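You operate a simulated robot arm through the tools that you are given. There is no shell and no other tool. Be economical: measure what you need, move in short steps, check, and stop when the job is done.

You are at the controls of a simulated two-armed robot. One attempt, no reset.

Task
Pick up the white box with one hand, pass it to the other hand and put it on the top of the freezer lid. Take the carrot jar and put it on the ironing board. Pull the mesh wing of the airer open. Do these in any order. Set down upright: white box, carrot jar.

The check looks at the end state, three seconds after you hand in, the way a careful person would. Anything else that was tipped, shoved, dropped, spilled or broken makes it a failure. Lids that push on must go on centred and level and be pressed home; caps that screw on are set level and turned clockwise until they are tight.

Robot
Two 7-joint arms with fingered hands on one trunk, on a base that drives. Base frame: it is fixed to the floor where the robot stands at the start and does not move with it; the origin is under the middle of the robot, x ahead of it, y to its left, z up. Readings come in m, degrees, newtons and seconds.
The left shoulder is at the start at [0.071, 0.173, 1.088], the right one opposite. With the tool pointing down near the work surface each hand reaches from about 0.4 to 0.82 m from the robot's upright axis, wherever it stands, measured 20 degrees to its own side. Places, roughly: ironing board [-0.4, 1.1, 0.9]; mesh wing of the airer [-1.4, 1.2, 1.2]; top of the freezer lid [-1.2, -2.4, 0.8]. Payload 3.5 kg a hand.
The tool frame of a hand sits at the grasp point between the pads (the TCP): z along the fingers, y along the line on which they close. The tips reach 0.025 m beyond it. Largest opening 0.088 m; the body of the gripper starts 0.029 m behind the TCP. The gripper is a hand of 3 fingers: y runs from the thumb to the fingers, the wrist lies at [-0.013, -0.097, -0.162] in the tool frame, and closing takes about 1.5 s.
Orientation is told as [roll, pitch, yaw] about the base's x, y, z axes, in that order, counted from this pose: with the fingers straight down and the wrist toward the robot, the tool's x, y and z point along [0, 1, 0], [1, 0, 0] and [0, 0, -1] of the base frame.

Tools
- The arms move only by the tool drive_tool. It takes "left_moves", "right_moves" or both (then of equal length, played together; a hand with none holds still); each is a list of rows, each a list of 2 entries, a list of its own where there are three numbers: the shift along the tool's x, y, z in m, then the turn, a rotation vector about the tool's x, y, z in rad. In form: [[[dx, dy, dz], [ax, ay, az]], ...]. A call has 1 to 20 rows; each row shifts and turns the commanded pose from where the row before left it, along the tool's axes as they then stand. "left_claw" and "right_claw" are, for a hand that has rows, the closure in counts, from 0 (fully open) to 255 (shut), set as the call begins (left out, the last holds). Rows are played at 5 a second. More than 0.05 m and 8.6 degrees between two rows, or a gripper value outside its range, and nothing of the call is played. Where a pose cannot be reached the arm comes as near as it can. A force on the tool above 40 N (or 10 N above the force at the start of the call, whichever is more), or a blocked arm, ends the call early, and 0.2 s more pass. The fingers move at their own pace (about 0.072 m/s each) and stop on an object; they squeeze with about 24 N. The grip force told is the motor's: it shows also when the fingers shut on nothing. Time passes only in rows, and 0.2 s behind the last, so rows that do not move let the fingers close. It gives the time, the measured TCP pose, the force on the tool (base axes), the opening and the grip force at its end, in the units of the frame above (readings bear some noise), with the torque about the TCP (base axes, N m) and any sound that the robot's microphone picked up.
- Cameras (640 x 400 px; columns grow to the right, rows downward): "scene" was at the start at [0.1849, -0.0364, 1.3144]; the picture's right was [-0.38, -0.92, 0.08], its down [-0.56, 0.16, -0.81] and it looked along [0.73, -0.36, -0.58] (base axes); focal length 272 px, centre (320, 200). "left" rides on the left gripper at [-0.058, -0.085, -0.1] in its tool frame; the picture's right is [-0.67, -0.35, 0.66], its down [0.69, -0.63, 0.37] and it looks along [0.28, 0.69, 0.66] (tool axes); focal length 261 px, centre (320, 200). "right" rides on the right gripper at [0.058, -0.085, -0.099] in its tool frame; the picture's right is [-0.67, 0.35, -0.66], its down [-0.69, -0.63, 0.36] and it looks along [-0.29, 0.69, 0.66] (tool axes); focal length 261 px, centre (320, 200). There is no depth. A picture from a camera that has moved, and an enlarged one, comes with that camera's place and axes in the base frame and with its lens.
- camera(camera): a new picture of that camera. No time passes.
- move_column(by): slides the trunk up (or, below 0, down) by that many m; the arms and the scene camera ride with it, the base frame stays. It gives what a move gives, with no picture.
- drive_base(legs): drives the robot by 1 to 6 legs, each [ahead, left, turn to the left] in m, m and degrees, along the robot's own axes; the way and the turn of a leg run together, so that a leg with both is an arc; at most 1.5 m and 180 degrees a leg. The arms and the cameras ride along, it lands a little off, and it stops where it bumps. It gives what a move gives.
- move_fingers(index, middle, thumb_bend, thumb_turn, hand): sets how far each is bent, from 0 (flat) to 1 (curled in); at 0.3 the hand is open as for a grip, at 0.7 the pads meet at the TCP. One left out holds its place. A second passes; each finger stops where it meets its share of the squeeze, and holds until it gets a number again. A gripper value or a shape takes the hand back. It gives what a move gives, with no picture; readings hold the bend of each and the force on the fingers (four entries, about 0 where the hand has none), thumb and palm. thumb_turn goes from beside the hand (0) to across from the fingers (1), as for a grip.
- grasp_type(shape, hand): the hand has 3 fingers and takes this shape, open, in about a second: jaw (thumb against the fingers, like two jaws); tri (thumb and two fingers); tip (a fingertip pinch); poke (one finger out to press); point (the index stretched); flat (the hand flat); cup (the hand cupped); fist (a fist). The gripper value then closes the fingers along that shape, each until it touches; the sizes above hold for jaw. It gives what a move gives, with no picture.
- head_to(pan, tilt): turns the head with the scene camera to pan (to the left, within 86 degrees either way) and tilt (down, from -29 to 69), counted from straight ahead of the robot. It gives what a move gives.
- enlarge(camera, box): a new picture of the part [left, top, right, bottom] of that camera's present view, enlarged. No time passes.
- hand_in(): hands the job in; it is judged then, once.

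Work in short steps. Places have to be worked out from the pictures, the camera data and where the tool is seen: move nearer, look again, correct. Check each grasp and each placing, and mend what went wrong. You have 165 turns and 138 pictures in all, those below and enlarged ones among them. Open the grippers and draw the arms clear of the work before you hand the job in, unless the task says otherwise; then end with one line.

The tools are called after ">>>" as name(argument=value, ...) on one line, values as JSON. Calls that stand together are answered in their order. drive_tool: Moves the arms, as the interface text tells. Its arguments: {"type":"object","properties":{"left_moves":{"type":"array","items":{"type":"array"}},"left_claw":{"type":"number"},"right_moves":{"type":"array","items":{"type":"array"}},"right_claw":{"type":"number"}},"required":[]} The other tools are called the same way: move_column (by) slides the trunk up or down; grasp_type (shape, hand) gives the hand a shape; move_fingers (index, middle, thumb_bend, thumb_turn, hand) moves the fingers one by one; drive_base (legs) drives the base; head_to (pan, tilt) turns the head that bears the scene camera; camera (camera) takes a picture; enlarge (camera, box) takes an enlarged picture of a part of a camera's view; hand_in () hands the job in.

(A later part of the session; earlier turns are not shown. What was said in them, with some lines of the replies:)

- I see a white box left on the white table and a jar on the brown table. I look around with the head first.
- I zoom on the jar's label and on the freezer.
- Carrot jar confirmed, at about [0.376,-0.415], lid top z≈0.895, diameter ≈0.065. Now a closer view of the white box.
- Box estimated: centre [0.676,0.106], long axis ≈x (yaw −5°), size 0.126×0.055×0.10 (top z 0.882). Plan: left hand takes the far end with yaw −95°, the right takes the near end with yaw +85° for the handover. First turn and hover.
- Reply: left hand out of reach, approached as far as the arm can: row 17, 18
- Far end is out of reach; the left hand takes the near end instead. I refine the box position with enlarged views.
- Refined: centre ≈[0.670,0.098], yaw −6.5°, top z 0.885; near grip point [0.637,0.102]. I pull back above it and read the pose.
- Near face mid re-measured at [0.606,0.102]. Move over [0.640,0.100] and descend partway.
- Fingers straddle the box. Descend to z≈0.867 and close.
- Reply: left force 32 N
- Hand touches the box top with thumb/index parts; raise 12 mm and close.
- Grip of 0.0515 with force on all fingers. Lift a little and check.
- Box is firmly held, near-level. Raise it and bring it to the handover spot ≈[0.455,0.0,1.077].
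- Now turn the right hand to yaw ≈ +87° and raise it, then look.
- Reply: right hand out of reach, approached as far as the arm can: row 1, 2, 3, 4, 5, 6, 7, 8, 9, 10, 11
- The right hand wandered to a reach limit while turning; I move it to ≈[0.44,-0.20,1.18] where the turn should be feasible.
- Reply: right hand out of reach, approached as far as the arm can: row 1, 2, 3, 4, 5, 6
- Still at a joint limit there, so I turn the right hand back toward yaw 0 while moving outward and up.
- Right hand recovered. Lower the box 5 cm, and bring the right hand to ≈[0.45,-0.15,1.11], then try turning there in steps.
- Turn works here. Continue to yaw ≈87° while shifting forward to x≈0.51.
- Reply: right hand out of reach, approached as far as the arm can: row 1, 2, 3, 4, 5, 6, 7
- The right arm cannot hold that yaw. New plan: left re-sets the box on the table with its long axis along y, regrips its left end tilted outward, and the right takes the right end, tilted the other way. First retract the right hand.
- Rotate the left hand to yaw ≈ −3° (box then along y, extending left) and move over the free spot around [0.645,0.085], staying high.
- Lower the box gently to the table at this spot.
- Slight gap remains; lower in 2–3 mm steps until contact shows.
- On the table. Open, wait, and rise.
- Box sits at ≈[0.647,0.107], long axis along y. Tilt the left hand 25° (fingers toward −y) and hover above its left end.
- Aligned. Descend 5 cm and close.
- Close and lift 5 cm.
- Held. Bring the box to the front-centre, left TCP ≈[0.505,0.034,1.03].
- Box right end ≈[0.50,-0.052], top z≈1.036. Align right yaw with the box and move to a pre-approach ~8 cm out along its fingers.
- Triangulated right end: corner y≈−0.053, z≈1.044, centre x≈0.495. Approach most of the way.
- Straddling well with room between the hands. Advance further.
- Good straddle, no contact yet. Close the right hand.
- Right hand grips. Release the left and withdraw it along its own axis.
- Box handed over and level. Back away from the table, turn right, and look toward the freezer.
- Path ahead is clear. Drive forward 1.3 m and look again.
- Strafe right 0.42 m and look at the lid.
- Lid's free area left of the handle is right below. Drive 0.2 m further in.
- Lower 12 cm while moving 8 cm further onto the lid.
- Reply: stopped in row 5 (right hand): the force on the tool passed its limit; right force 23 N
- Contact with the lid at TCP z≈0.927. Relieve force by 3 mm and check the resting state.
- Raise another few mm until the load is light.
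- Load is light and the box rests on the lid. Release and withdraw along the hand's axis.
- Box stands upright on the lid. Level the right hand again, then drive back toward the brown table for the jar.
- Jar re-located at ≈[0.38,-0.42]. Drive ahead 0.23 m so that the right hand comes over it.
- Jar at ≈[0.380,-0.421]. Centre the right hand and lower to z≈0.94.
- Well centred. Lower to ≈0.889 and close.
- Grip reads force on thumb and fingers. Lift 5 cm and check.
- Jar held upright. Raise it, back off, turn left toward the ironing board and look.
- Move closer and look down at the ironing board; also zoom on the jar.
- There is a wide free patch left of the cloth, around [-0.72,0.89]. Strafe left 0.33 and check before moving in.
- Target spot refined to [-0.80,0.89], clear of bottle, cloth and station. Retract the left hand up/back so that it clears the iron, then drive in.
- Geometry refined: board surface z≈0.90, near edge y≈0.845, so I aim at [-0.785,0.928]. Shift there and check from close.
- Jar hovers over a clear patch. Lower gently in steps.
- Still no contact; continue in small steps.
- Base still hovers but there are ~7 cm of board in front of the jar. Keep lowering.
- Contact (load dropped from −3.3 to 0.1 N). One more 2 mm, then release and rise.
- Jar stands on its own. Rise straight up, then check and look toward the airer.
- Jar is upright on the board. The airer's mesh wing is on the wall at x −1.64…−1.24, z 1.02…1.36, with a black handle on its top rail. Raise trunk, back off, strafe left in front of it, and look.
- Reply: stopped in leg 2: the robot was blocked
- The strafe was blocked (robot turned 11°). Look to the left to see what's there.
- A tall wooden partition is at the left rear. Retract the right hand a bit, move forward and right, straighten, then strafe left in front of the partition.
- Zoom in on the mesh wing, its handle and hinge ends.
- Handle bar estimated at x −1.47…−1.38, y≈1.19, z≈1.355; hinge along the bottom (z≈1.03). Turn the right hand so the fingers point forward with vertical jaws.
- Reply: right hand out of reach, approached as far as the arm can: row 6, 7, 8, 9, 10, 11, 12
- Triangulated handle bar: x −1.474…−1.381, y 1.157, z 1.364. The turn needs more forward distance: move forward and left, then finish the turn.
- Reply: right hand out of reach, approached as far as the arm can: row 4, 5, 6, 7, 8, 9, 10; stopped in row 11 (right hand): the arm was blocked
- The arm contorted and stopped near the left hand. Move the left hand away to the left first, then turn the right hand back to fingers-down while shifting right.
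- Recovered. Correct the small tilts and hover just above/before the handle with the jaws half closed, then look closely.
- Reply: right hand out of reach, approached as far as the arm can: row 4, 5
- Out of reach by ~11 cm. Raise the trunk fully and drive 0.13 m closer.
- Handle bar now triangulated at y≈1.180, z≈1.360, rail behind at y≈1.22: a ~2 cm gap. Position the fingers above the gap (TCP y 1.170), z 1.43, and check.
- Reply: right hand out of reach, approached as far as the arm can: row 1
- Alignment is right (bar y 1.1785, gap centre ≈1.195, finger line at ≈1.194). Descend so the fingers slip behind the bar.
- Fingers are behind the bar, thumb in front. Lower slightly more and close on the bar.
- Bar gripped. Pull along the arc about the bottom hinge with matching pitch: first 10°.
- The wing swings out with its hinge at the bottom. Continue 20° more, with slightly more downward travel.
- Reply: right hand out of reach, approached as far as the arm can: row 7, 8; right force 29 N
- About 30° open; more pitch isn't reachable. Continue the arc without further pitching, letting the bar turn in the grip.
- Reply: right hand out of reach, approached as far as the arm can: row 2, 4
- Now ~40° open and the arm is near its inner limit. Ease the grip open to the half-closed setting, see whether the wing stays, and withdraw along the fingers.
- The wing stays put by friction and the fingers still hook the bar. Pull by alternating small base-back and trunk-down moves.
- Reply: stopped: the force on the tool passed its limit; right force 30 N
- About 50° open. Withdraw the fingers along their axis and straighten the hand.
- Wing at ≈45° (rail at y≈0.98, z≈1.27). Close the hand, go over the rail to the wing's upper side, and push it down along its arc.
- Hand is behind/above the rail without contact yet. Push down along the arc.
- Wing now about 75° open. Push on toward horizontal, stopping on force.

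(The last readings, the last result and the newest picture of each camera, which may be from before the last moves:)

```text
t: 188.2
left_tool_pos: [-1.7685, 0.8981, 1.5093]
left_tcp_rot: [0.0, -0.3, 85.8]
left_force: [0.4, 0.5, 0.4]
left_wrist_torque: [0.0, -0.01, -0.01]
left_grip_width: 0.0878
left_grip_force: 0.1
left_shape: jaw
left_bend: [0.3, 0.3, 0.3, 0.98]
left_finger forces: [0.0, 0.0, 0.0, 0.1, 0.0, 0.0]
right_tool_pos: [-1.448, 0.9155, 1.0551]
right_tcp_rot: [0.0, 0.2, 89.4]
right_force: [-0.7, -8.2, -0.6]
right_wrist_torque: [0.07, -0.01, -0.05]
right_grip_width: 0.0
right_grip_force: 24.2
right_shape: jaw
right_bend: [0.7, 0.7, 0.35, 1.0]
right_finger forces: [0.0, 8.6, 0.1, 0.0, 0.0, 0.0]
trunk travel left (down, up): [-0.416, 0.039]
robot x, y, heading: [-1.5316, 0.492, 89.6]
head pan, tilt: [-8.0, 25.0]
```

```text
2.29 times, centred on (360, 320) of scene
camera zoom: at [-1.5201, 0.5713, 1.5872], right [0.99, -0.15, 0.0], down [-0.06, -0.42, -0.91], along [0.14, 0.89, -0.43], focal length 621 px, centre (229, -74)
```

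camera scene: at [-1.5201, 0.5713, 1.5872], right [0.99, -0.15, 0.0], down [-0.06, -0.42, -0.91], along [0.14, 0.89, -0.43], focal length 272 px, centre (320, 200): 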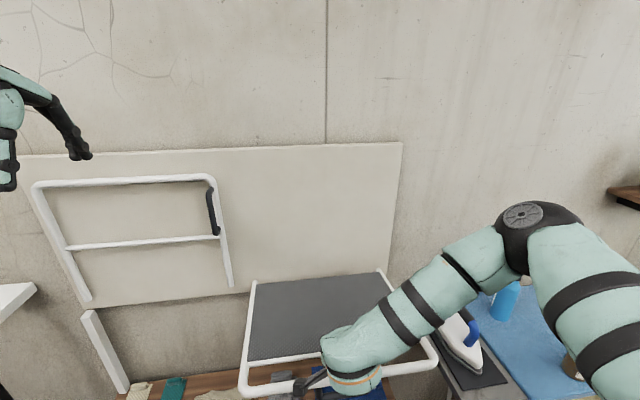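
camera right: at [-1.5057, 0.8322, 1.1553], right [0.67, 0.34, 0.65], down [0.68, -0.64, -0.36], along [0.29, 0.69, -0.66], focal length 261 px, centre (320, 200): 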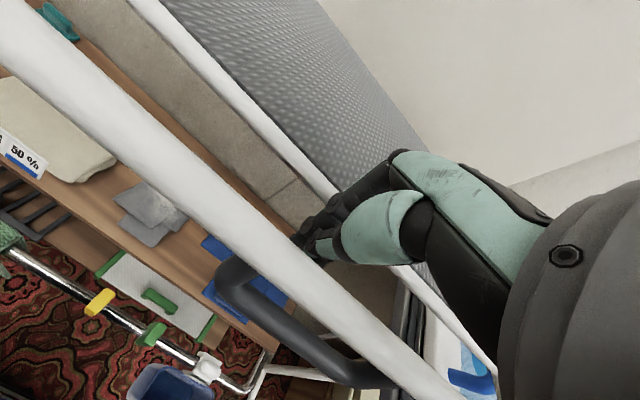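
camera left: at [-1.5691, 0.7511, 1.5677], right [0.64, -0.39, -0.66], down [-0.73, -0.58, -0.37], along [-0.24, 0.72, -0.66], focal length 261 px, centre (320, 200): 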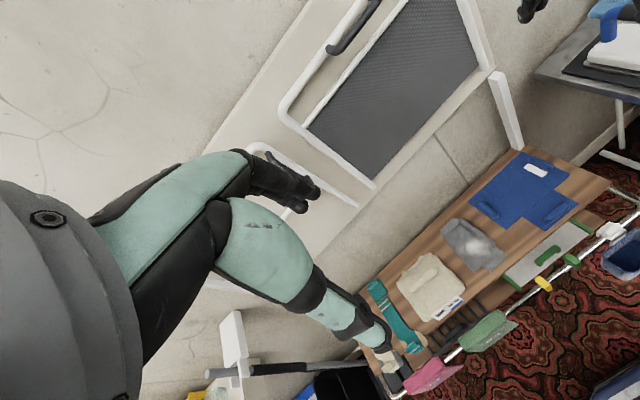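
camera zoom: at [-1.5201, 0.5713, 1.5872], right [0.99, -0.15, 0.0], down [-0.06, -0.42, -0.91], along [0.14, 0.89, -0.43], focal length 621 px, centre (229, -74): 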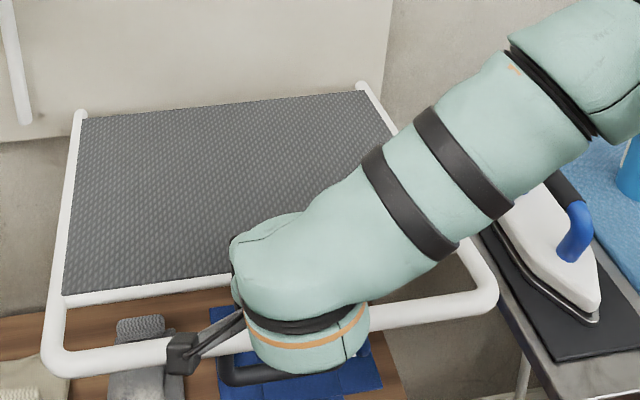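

Wing ≈85° open; fingertips slipped into the gap between rails. Lift out, then press directly on the outer rail to the stop.

>>> drive_tool(right_moves=[[[0, -0.006, 0], [0, 0, 0]], [[0, 0, -0.03], [0, 0, 0]], [[0, 0, -0.04], [0, 0, 0]], [[0, 0, -0.02], [0, 0, 0]], [[0, -0.013, 0], [0, 0, 0]], [[0, -0.013, 0], [0, 0, 0]], [[0, 0, 0], [0, 0, 0]]])

>>> camera(camera="right")

```text
t: 189.8
left_tool_pos: [-1.7694, 0.8993, 1.5091]
left_tcp_rot: [0.1, -0.1, 85.9]
left_force: [-0.4, 0.5, -0.3]
left_wrist_torque: [-0.02, -0.05, 0.0]
left_grip_width: 0.0877
left_grip_force: 0.1
left_shape: jaw
left_bend: [0.3, 0.3, 0.3, 0.98]
left_finger forces: [0.1, 0.0, 0.1, 0.0, 0.0, 0.0]
right_tool_pos: [-1.4476, 0.8857, 1.1455]
right_tcp_rot: [0.0, 0.2, 89.4]
right_force: [0.3, -0.2, -0.1]
right_wrist_torque: [0.0, -0.03, 0.01]
right_grip_width: 0.0
right_grip_force: 23.5
right_shape: jaw
right_bend: [0.7, 0.7, 0.35, 1.0]
right_finger forces: [0.0, 0.1, 0.0, 0.0, 0.1, 0.0]
trunk travel left (down, up): [-0.416, 0.039]
robot x, y, heading: [-1.5336, 0.4891, 89.4]
head pan, tilt: [-8.0, 25.0]
```

```text
21 pictures are left
camera right: at [-1.5061, 0.8023, 1.2454], right [0.67, 0.34, 0.65], down [0.68, -0.64, -0.36], along [0.29, 0.69, -0.66], focal length 261 px, centre (320, 200)
```

right: 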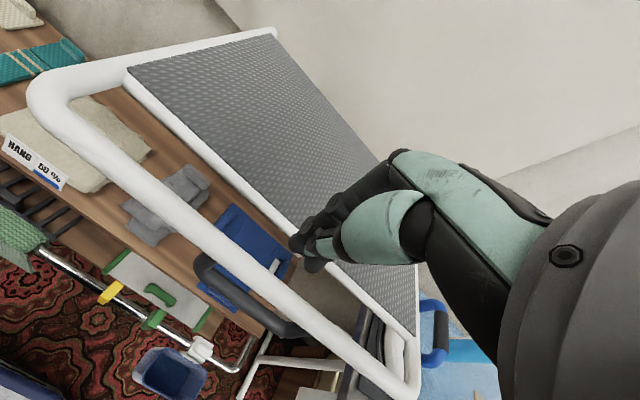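

Rail is right under the fingertips (y≈0.887, z≈1.06). Press down onto it gently.

>>> drive_tool(right_moves=[[[0, 0, 0.02], [0, 0, 0]], [[0, 0, 0.02], [0, 0, 0]], [[0, 0, 0.01], [0, 0, 0]], [[0, 0, 0.01], [0, 0, 0]], [[0, 0, 0.01], [0, 0, 0]], [[0, 0, 0.01], [0, 0, 0]], [[0, 0, 0], [0, 0, 0]]])

>>> camera(camera="right")

```text
t: 191.4
left_tool_pos: [-1.7683, 0.8992, 1.5089]
left_tcp_rot: [0.0, -0.2, 85.8]
left_force: [-1.0, 0.9, 0.1]
left_wrist_torque: [-0.01, 0.02, 0.01]
left_grip_width: 0.0878
left_grip_force: 0.1
left_shape: jaw
left_bend: [0.3, 0.3, 0.3, 0.98]
left_finger forces: [0.0, 0.1, 0.0, 0.0, 0.0, 0.1]
right_tool_pos: [-1.4483, 0.8854, 1.064]
right_tcp_rot: [-0.1, 0.2, 89.4]
right_force: [0.2, -0.8, -0.2]
right_wrist_torque: [0.02, 0.02, 0.01]
right_grip_width: 0.0
right_grip_force: 24.2
right_shape: jaw
right_bend: [0.7, 0.7, 0.35, 1.0]
right_finger forces: [0.0, 0.1, 0.0, 0.0, 0.0, 0.1]
trunk travel left (down, up): [-0.416, 0.039]
robot x, y, heading: [-1.5354, 0.4899, 89.4]
head pan, tilt: [-8.0, 25.0]
```

```text
20 pictures are left
camera right: at [-1.5063, 0.8021, 1.1649], right [0.67, 0.34, 0.65], down [0.68, -0.64, -0.36], along [0.29, 0.69, -0.66], focal length 261 px, centre (320, 200)
```

right: 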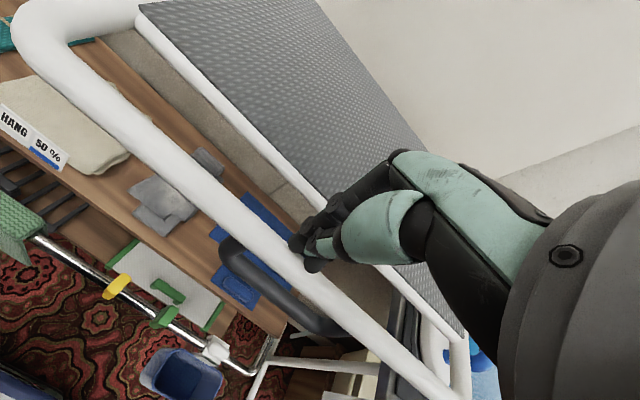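

>>> drive_tool(right_moves=[[[0, 0, 0.01], [0, 0, 0]], [[0, 0, 0.01], [0, 0, 0]], [[0, 0, 0.01], [0, 0, 0]], [[0, 0, 0], [0, 0, 0]]])

>>> camera(camera="right")

>>> camera(camera="scene")

```text
t: 192.0
left_tool_pos: [-1.7687, 0.897, 1.5096]
left_tcp_rot: [0.1, -0.3, 85.8]
left_force: [-0.1, 0.3, -0.6]
left_wrist_torque: [-0.02, 0.02, 0.0]
left_grip_width: 0.0877
left_grip_force: 0.0
left_shape: jaw
left_bend: [0.3, 0.3, 0.3, 0.98]
left_finger forces: [0.1, 0.0, 0.0, 0.0, 0.1, 0.0]
right_tool_pos: [-1.4488, 0.8847, 1.0542]
right_tcp_rot: [0.1, -0.4, 89.4]
right_force: [3.6, -4.0, 17.7]
right_wrist_torque: [-0.12, -0.08, -0.01]
right_grip_width: 0.0001
right_grip_force: 24.2
right_shape: jaw
right_bend: [0.7, 0.7, 0.35, 1.0]
right_finger forces: [0.0, 0.0, 0.0, 0.1, 0.0, 0.1]
trunk travel left (down, up): [-0.416, 0.039]
robot x, y, heading: [-1.5342, 0.4904, 89.3]
head pan, tilt: [-8.0, 25.0]
stopped in row 2 (right hand): the force on the tool passed its limit (the readings are from after the stop); the commanded pose is now the measured one
```

```text
19 pictures are left
camera right: at [-1.5065, 0.8012, 1.1538], right [0.68, 0.34, 0.66], down [0.68, -0.63, -0.37], along [0.29, 0.7, -0.66], focal length 261 px, centre (320, 200)
```

right: 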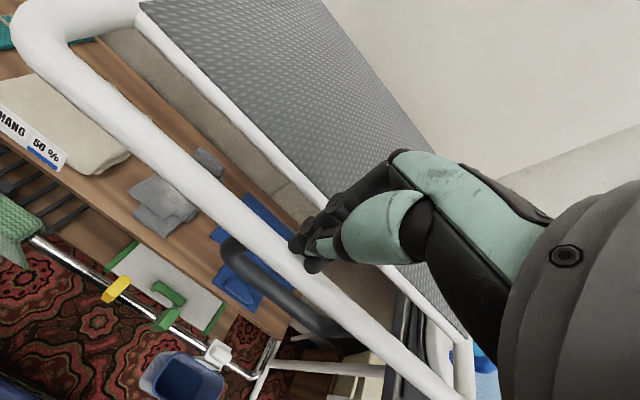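

```text
18 pictures are left
camera scene: at [-1.5193, 0.5705, 1.5873], right [0.99, -0.15, 0.0], down [-0.06, -0.42, -0.91], along [0.14, 0.89, -0.42], focal length 272 px, centre (320, 200)
```

scene: 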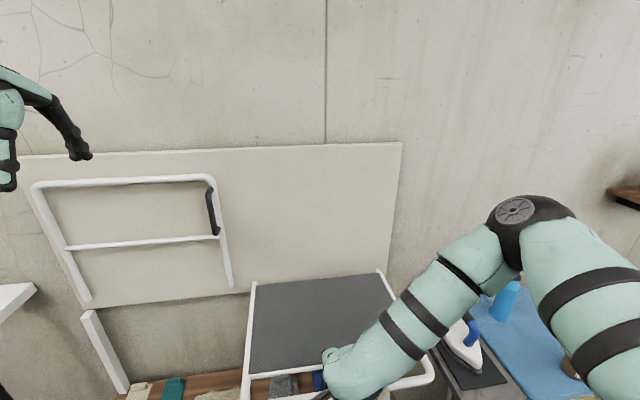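

The wing hit its stop at horizontal: fully open. Raise the hand clear, back away, and check.

>>> drive_tool(right_moves=[[[0, 0, -0.03], [0, 0, 0]], [[0, 0, -0.04], [0, 0, 0]], [[0, 0, -0.05], [0, 0, 0]], [[0, 0, -0.05], [0, 0, 0]], [[0, 0, -0.03], [0, 0, 0]], [[0, 0, 0], [0, 0, 0]]], right_claw=0)

>>> drive_base(legs=[[-0.12, 0, 0]])

>>> head_to(pan=-20, tilt=35)

>>> camera(camera="scene")

```text
t: 193.4
left_tool_pos: [-1.7704, 0.901, 1.5097]
left_tcp_rot: [-0.1, -0.2, 85.9]
left_force: [-0.3, -0.3, 0.2]
left_wrist_torque: [-0.01, -0.03, -0.02]
left_grip_width: 0.0879
left_grip_force: 0.1
left_shape: jaw
left_bend: [0.3, 0.3, 0.3, 0.98]
left_finger forces: [0.1, 0.0, 0.1, 0.1, 0.1, 0.0]
right_tool_pos: [-1.448, 0.8876, 1.2516]
right_tcp_rot: [0.2, -0.2, 89.4]
right_force: [-0.2, 0.1, -0.1]
right_wrist_torque: [0.0, -0.02, -0.02]
right_grip_width: 0.0876
right_grip_force: 0.0
right_shape: jaw
right_bend: [0.3, 0.3, 0.3, 0.98]
right_finger forces: [0.0, 0.1, 0.0, 0.0, 0.0, 0.0]
trunk travel left (down, up): [-0.416, 0.039]
robot x, y, heading: [-1.5356, 0.4908, 89.0]
head pan, tilt: [-8.0, 25.0]
```

```text
t: 194.6
left_tool_pos: [-1.7697, 0.7854, 1.5069]
left_tcp_rot: [0.0, 0.0, 85.9]
left_force: [-0.8, 1.0, 0.3]
left_wrist_torque: [-0.02, 0.0, 0.02]
left_grip_width: 0.0877
left_grip_force: 0.1
left_shape: jaw
left_bend: [0.3, 0.3, 0.3, 0.98]
left_finger forces: [0.0, 0.1, 0.1, 0.1, 0.0, 0.0]
right_tool_pos: [-1.4498, 0.773, 1.2497]
right_tcp_rot: [0.2, 0.1, 89.4]
right_force: [-0.3, 0.3, -0.4]
right_wrist_torque: [-0.03, -0.02, 0.0]
right_grip_width: 0.0875
right_grip_force: 0.1
right_shape: jaw
right_bend: [0.3, 0.3, 0.3, 0.98]
right_finger forces: [0.1, 0.0, 0.1, 0.1, 0.0, 0.0]
trunk travel left (down, up): [-0.416, 0.039]
robot x, y, heading: [-1.5352, 0.3691, 89.2]
head pan, tilt: [-8.0, 25.0]
```

```text
t: 195.4
left_tool_pos: [-1.7706, 0.7802, 1.5099]
left_tcp_rot: [-0.1, -0.1, 85.9]
left_force: [0.0, -0.6, -0.1]
left_wrist_torque: [-0.02, -0.03, -0.01]
left_grip_width: 0.0876
left_grip_force: 0.1
left_shape: jaw
left_bend: [0.3, 0.3, 0.3, 0.98]
left_finger forces: [0.1, 0.0, 0.0, 0.0, 0.0, 0.0]
right_tool_pos: [-1.4496, 0.7674, 1.2517]
right_tcp_rot: [0.1, -0.2, 89.3]
right_force: [0.3, -0.9, 0.0]
right_wrist_torque: [-0.02, 0.0, 0.01]
right_grip_width: 0.0878
right_grip_force: 0.1
right_shape: jaw
right_bend: [0.3, 0.3, 0.3, 0.98]
right_finger forces: [0.0, 0.0, 0.0, 0.0, 0.0, 0.0]
trunk travel left (down, up): [-0.416, 0.039]
robot x, y, heading: [-1.5351, 0.371, 89.3]
head pan, tilt: [-20.0, 35.0]
```

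```text
17 pictures are left
camera scene: at [-1.5042, 0.4458, 1.5714], right [0.94, -0.35, 0.0], down [-0.2, -0.54, -0.82], along [0.29, 0.76, -0.58], focal length 272 px, centre (320, 200)
```

scene: 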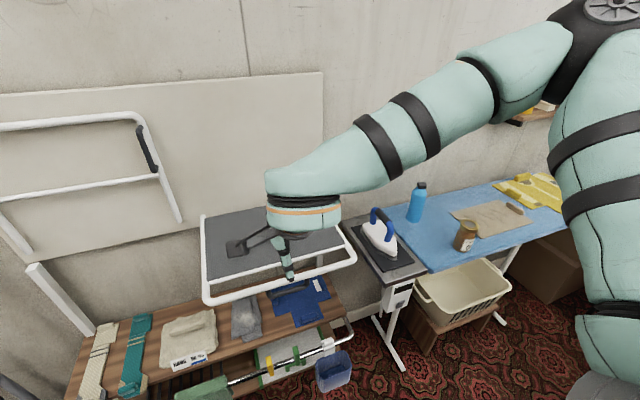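

Wing is fully open, jar upright. One check of the area where the base was blocked earlier.

>>> head_to(pan=86, tilt=45)

>>> camera(camera="scene")

>>> head_to(pan=-86, tilt=20)

>>> camera(camera="scene")

```text
t: 197.2
left_tool_pos: [-1.7711, 0.7807, 1.5077]
left_tcp_rot: [0.0, -0.2, 85.9]
left_force: [-0.3, -0.2, -0.2]
left_wrist_torque: [-0.03, 0.02, -0.01]
left_grip_width: 0.0877
left_grip_force: 0.1
left_shape: jaw
left_bend: [0.3, 0.3, 0.3, 0.98]
left_finger forces: [0.0, 0.0, 0.0, 0.0, 0.0, 0.0]
right_tool_pos: [-1.4502, 0.7683, 1.2514]
right_tcp_rot: [0.1, 0.0, 89.4]
right_force: [-0.5, -0.6, -0.3]
right_wrist_torque: [-0.04, -0.03, -0.03]
right_grip_width: 0.0879
right_grip_force: 0.0
right_shape: jaw
right_bend: [0.3, 0.3, 0.3, 0.98]
right_finger forces: [0.1, 0.0, 0.0, 0.1, 0.0, 0.0]
trunk travel left (down, up): [-0.416, 0.039]
robot x, y, heading: [-1.5342, 0.3704, 89.5]
head pan, tilt: [85.9, 45.0]
```

```text
16 pictures are left
camera scene: at [-1.6162, 0.37, 1.5569], right [0.08, 1.0, -0.01], down [0.7, -0.06, -0.71], along [-0.7, 0.05, -0.71], focal length 272 px, centre (320, 200)
```

scene: 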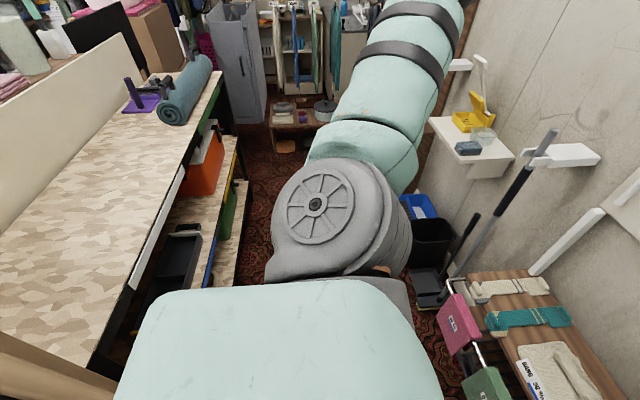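

```text
t: 199.8
left_tool_pos: [-1.7707, 0.7803, 1.5083]
left_tcp_rot: [0.0, -0.2, 85.8]
left_force: [0.2, 0.0, 0.4]
left_wrist_torque: [0.06, 0.01, 0.03]
left_grip_width: 0.0878
left_grip_force: 0.1
left_shape: jaw
left_bend: [0.3, 0.3, 0.3, 0.98]
left_finger forces: [0.0, 0.0, 0.1, 0.0, 0.0, 0.0]
right_tool_pos: [-1.4489, 0.7683, 1.2515]
right_tcp_rot: [0.1, -0.2, 89.3]
right_force: [1.3, 0.4, -0.1]
right_wrist_torque: [0.03, 0.02, 0.0]
right_grip_width: 0.0878
right_grip_force: 0.0
right_shape: jaw
right_bend: [0.3, 0.3, 0.3, 0.98]
right_finger forces: [0.0, 0.0, 0.0, 0.0, 0.0, 0.0]
trunk travel left (down, up): [-0.416, 0.039]
robot x, y, heading: [-1.5344, 0.3701, 89.2]
head pan, tilt: [-85.9, 20.0]
```

```text
15 pictures are left
camera scene: at [-1.4422, 0.3689, 1.5956], right [0.06, -1.0, 0.01], down [-0.34, -0.03, -0.94], along [0.94, 0.05, -0.34], focal length 272 px, centre (320, 200)
```

scene: 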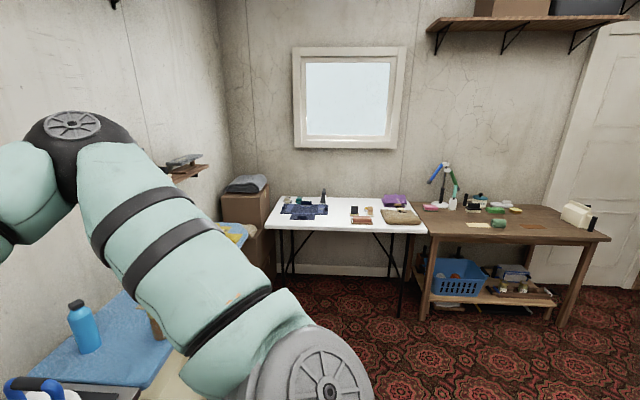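

Nothing looks disturbed, both hands are open, and the arms are clear of the work. I'm handing in.

>>> hand_in()

```text
The job is handed in.
```

The white box went from the left hand to the right and is upright on the freezer lid, the carrot jar is upright on the ironing board, and the airer's mesh wing is pulled open to its stop. The base was blocked once while driving near the airer, but nothing looked disturbed when I checked.
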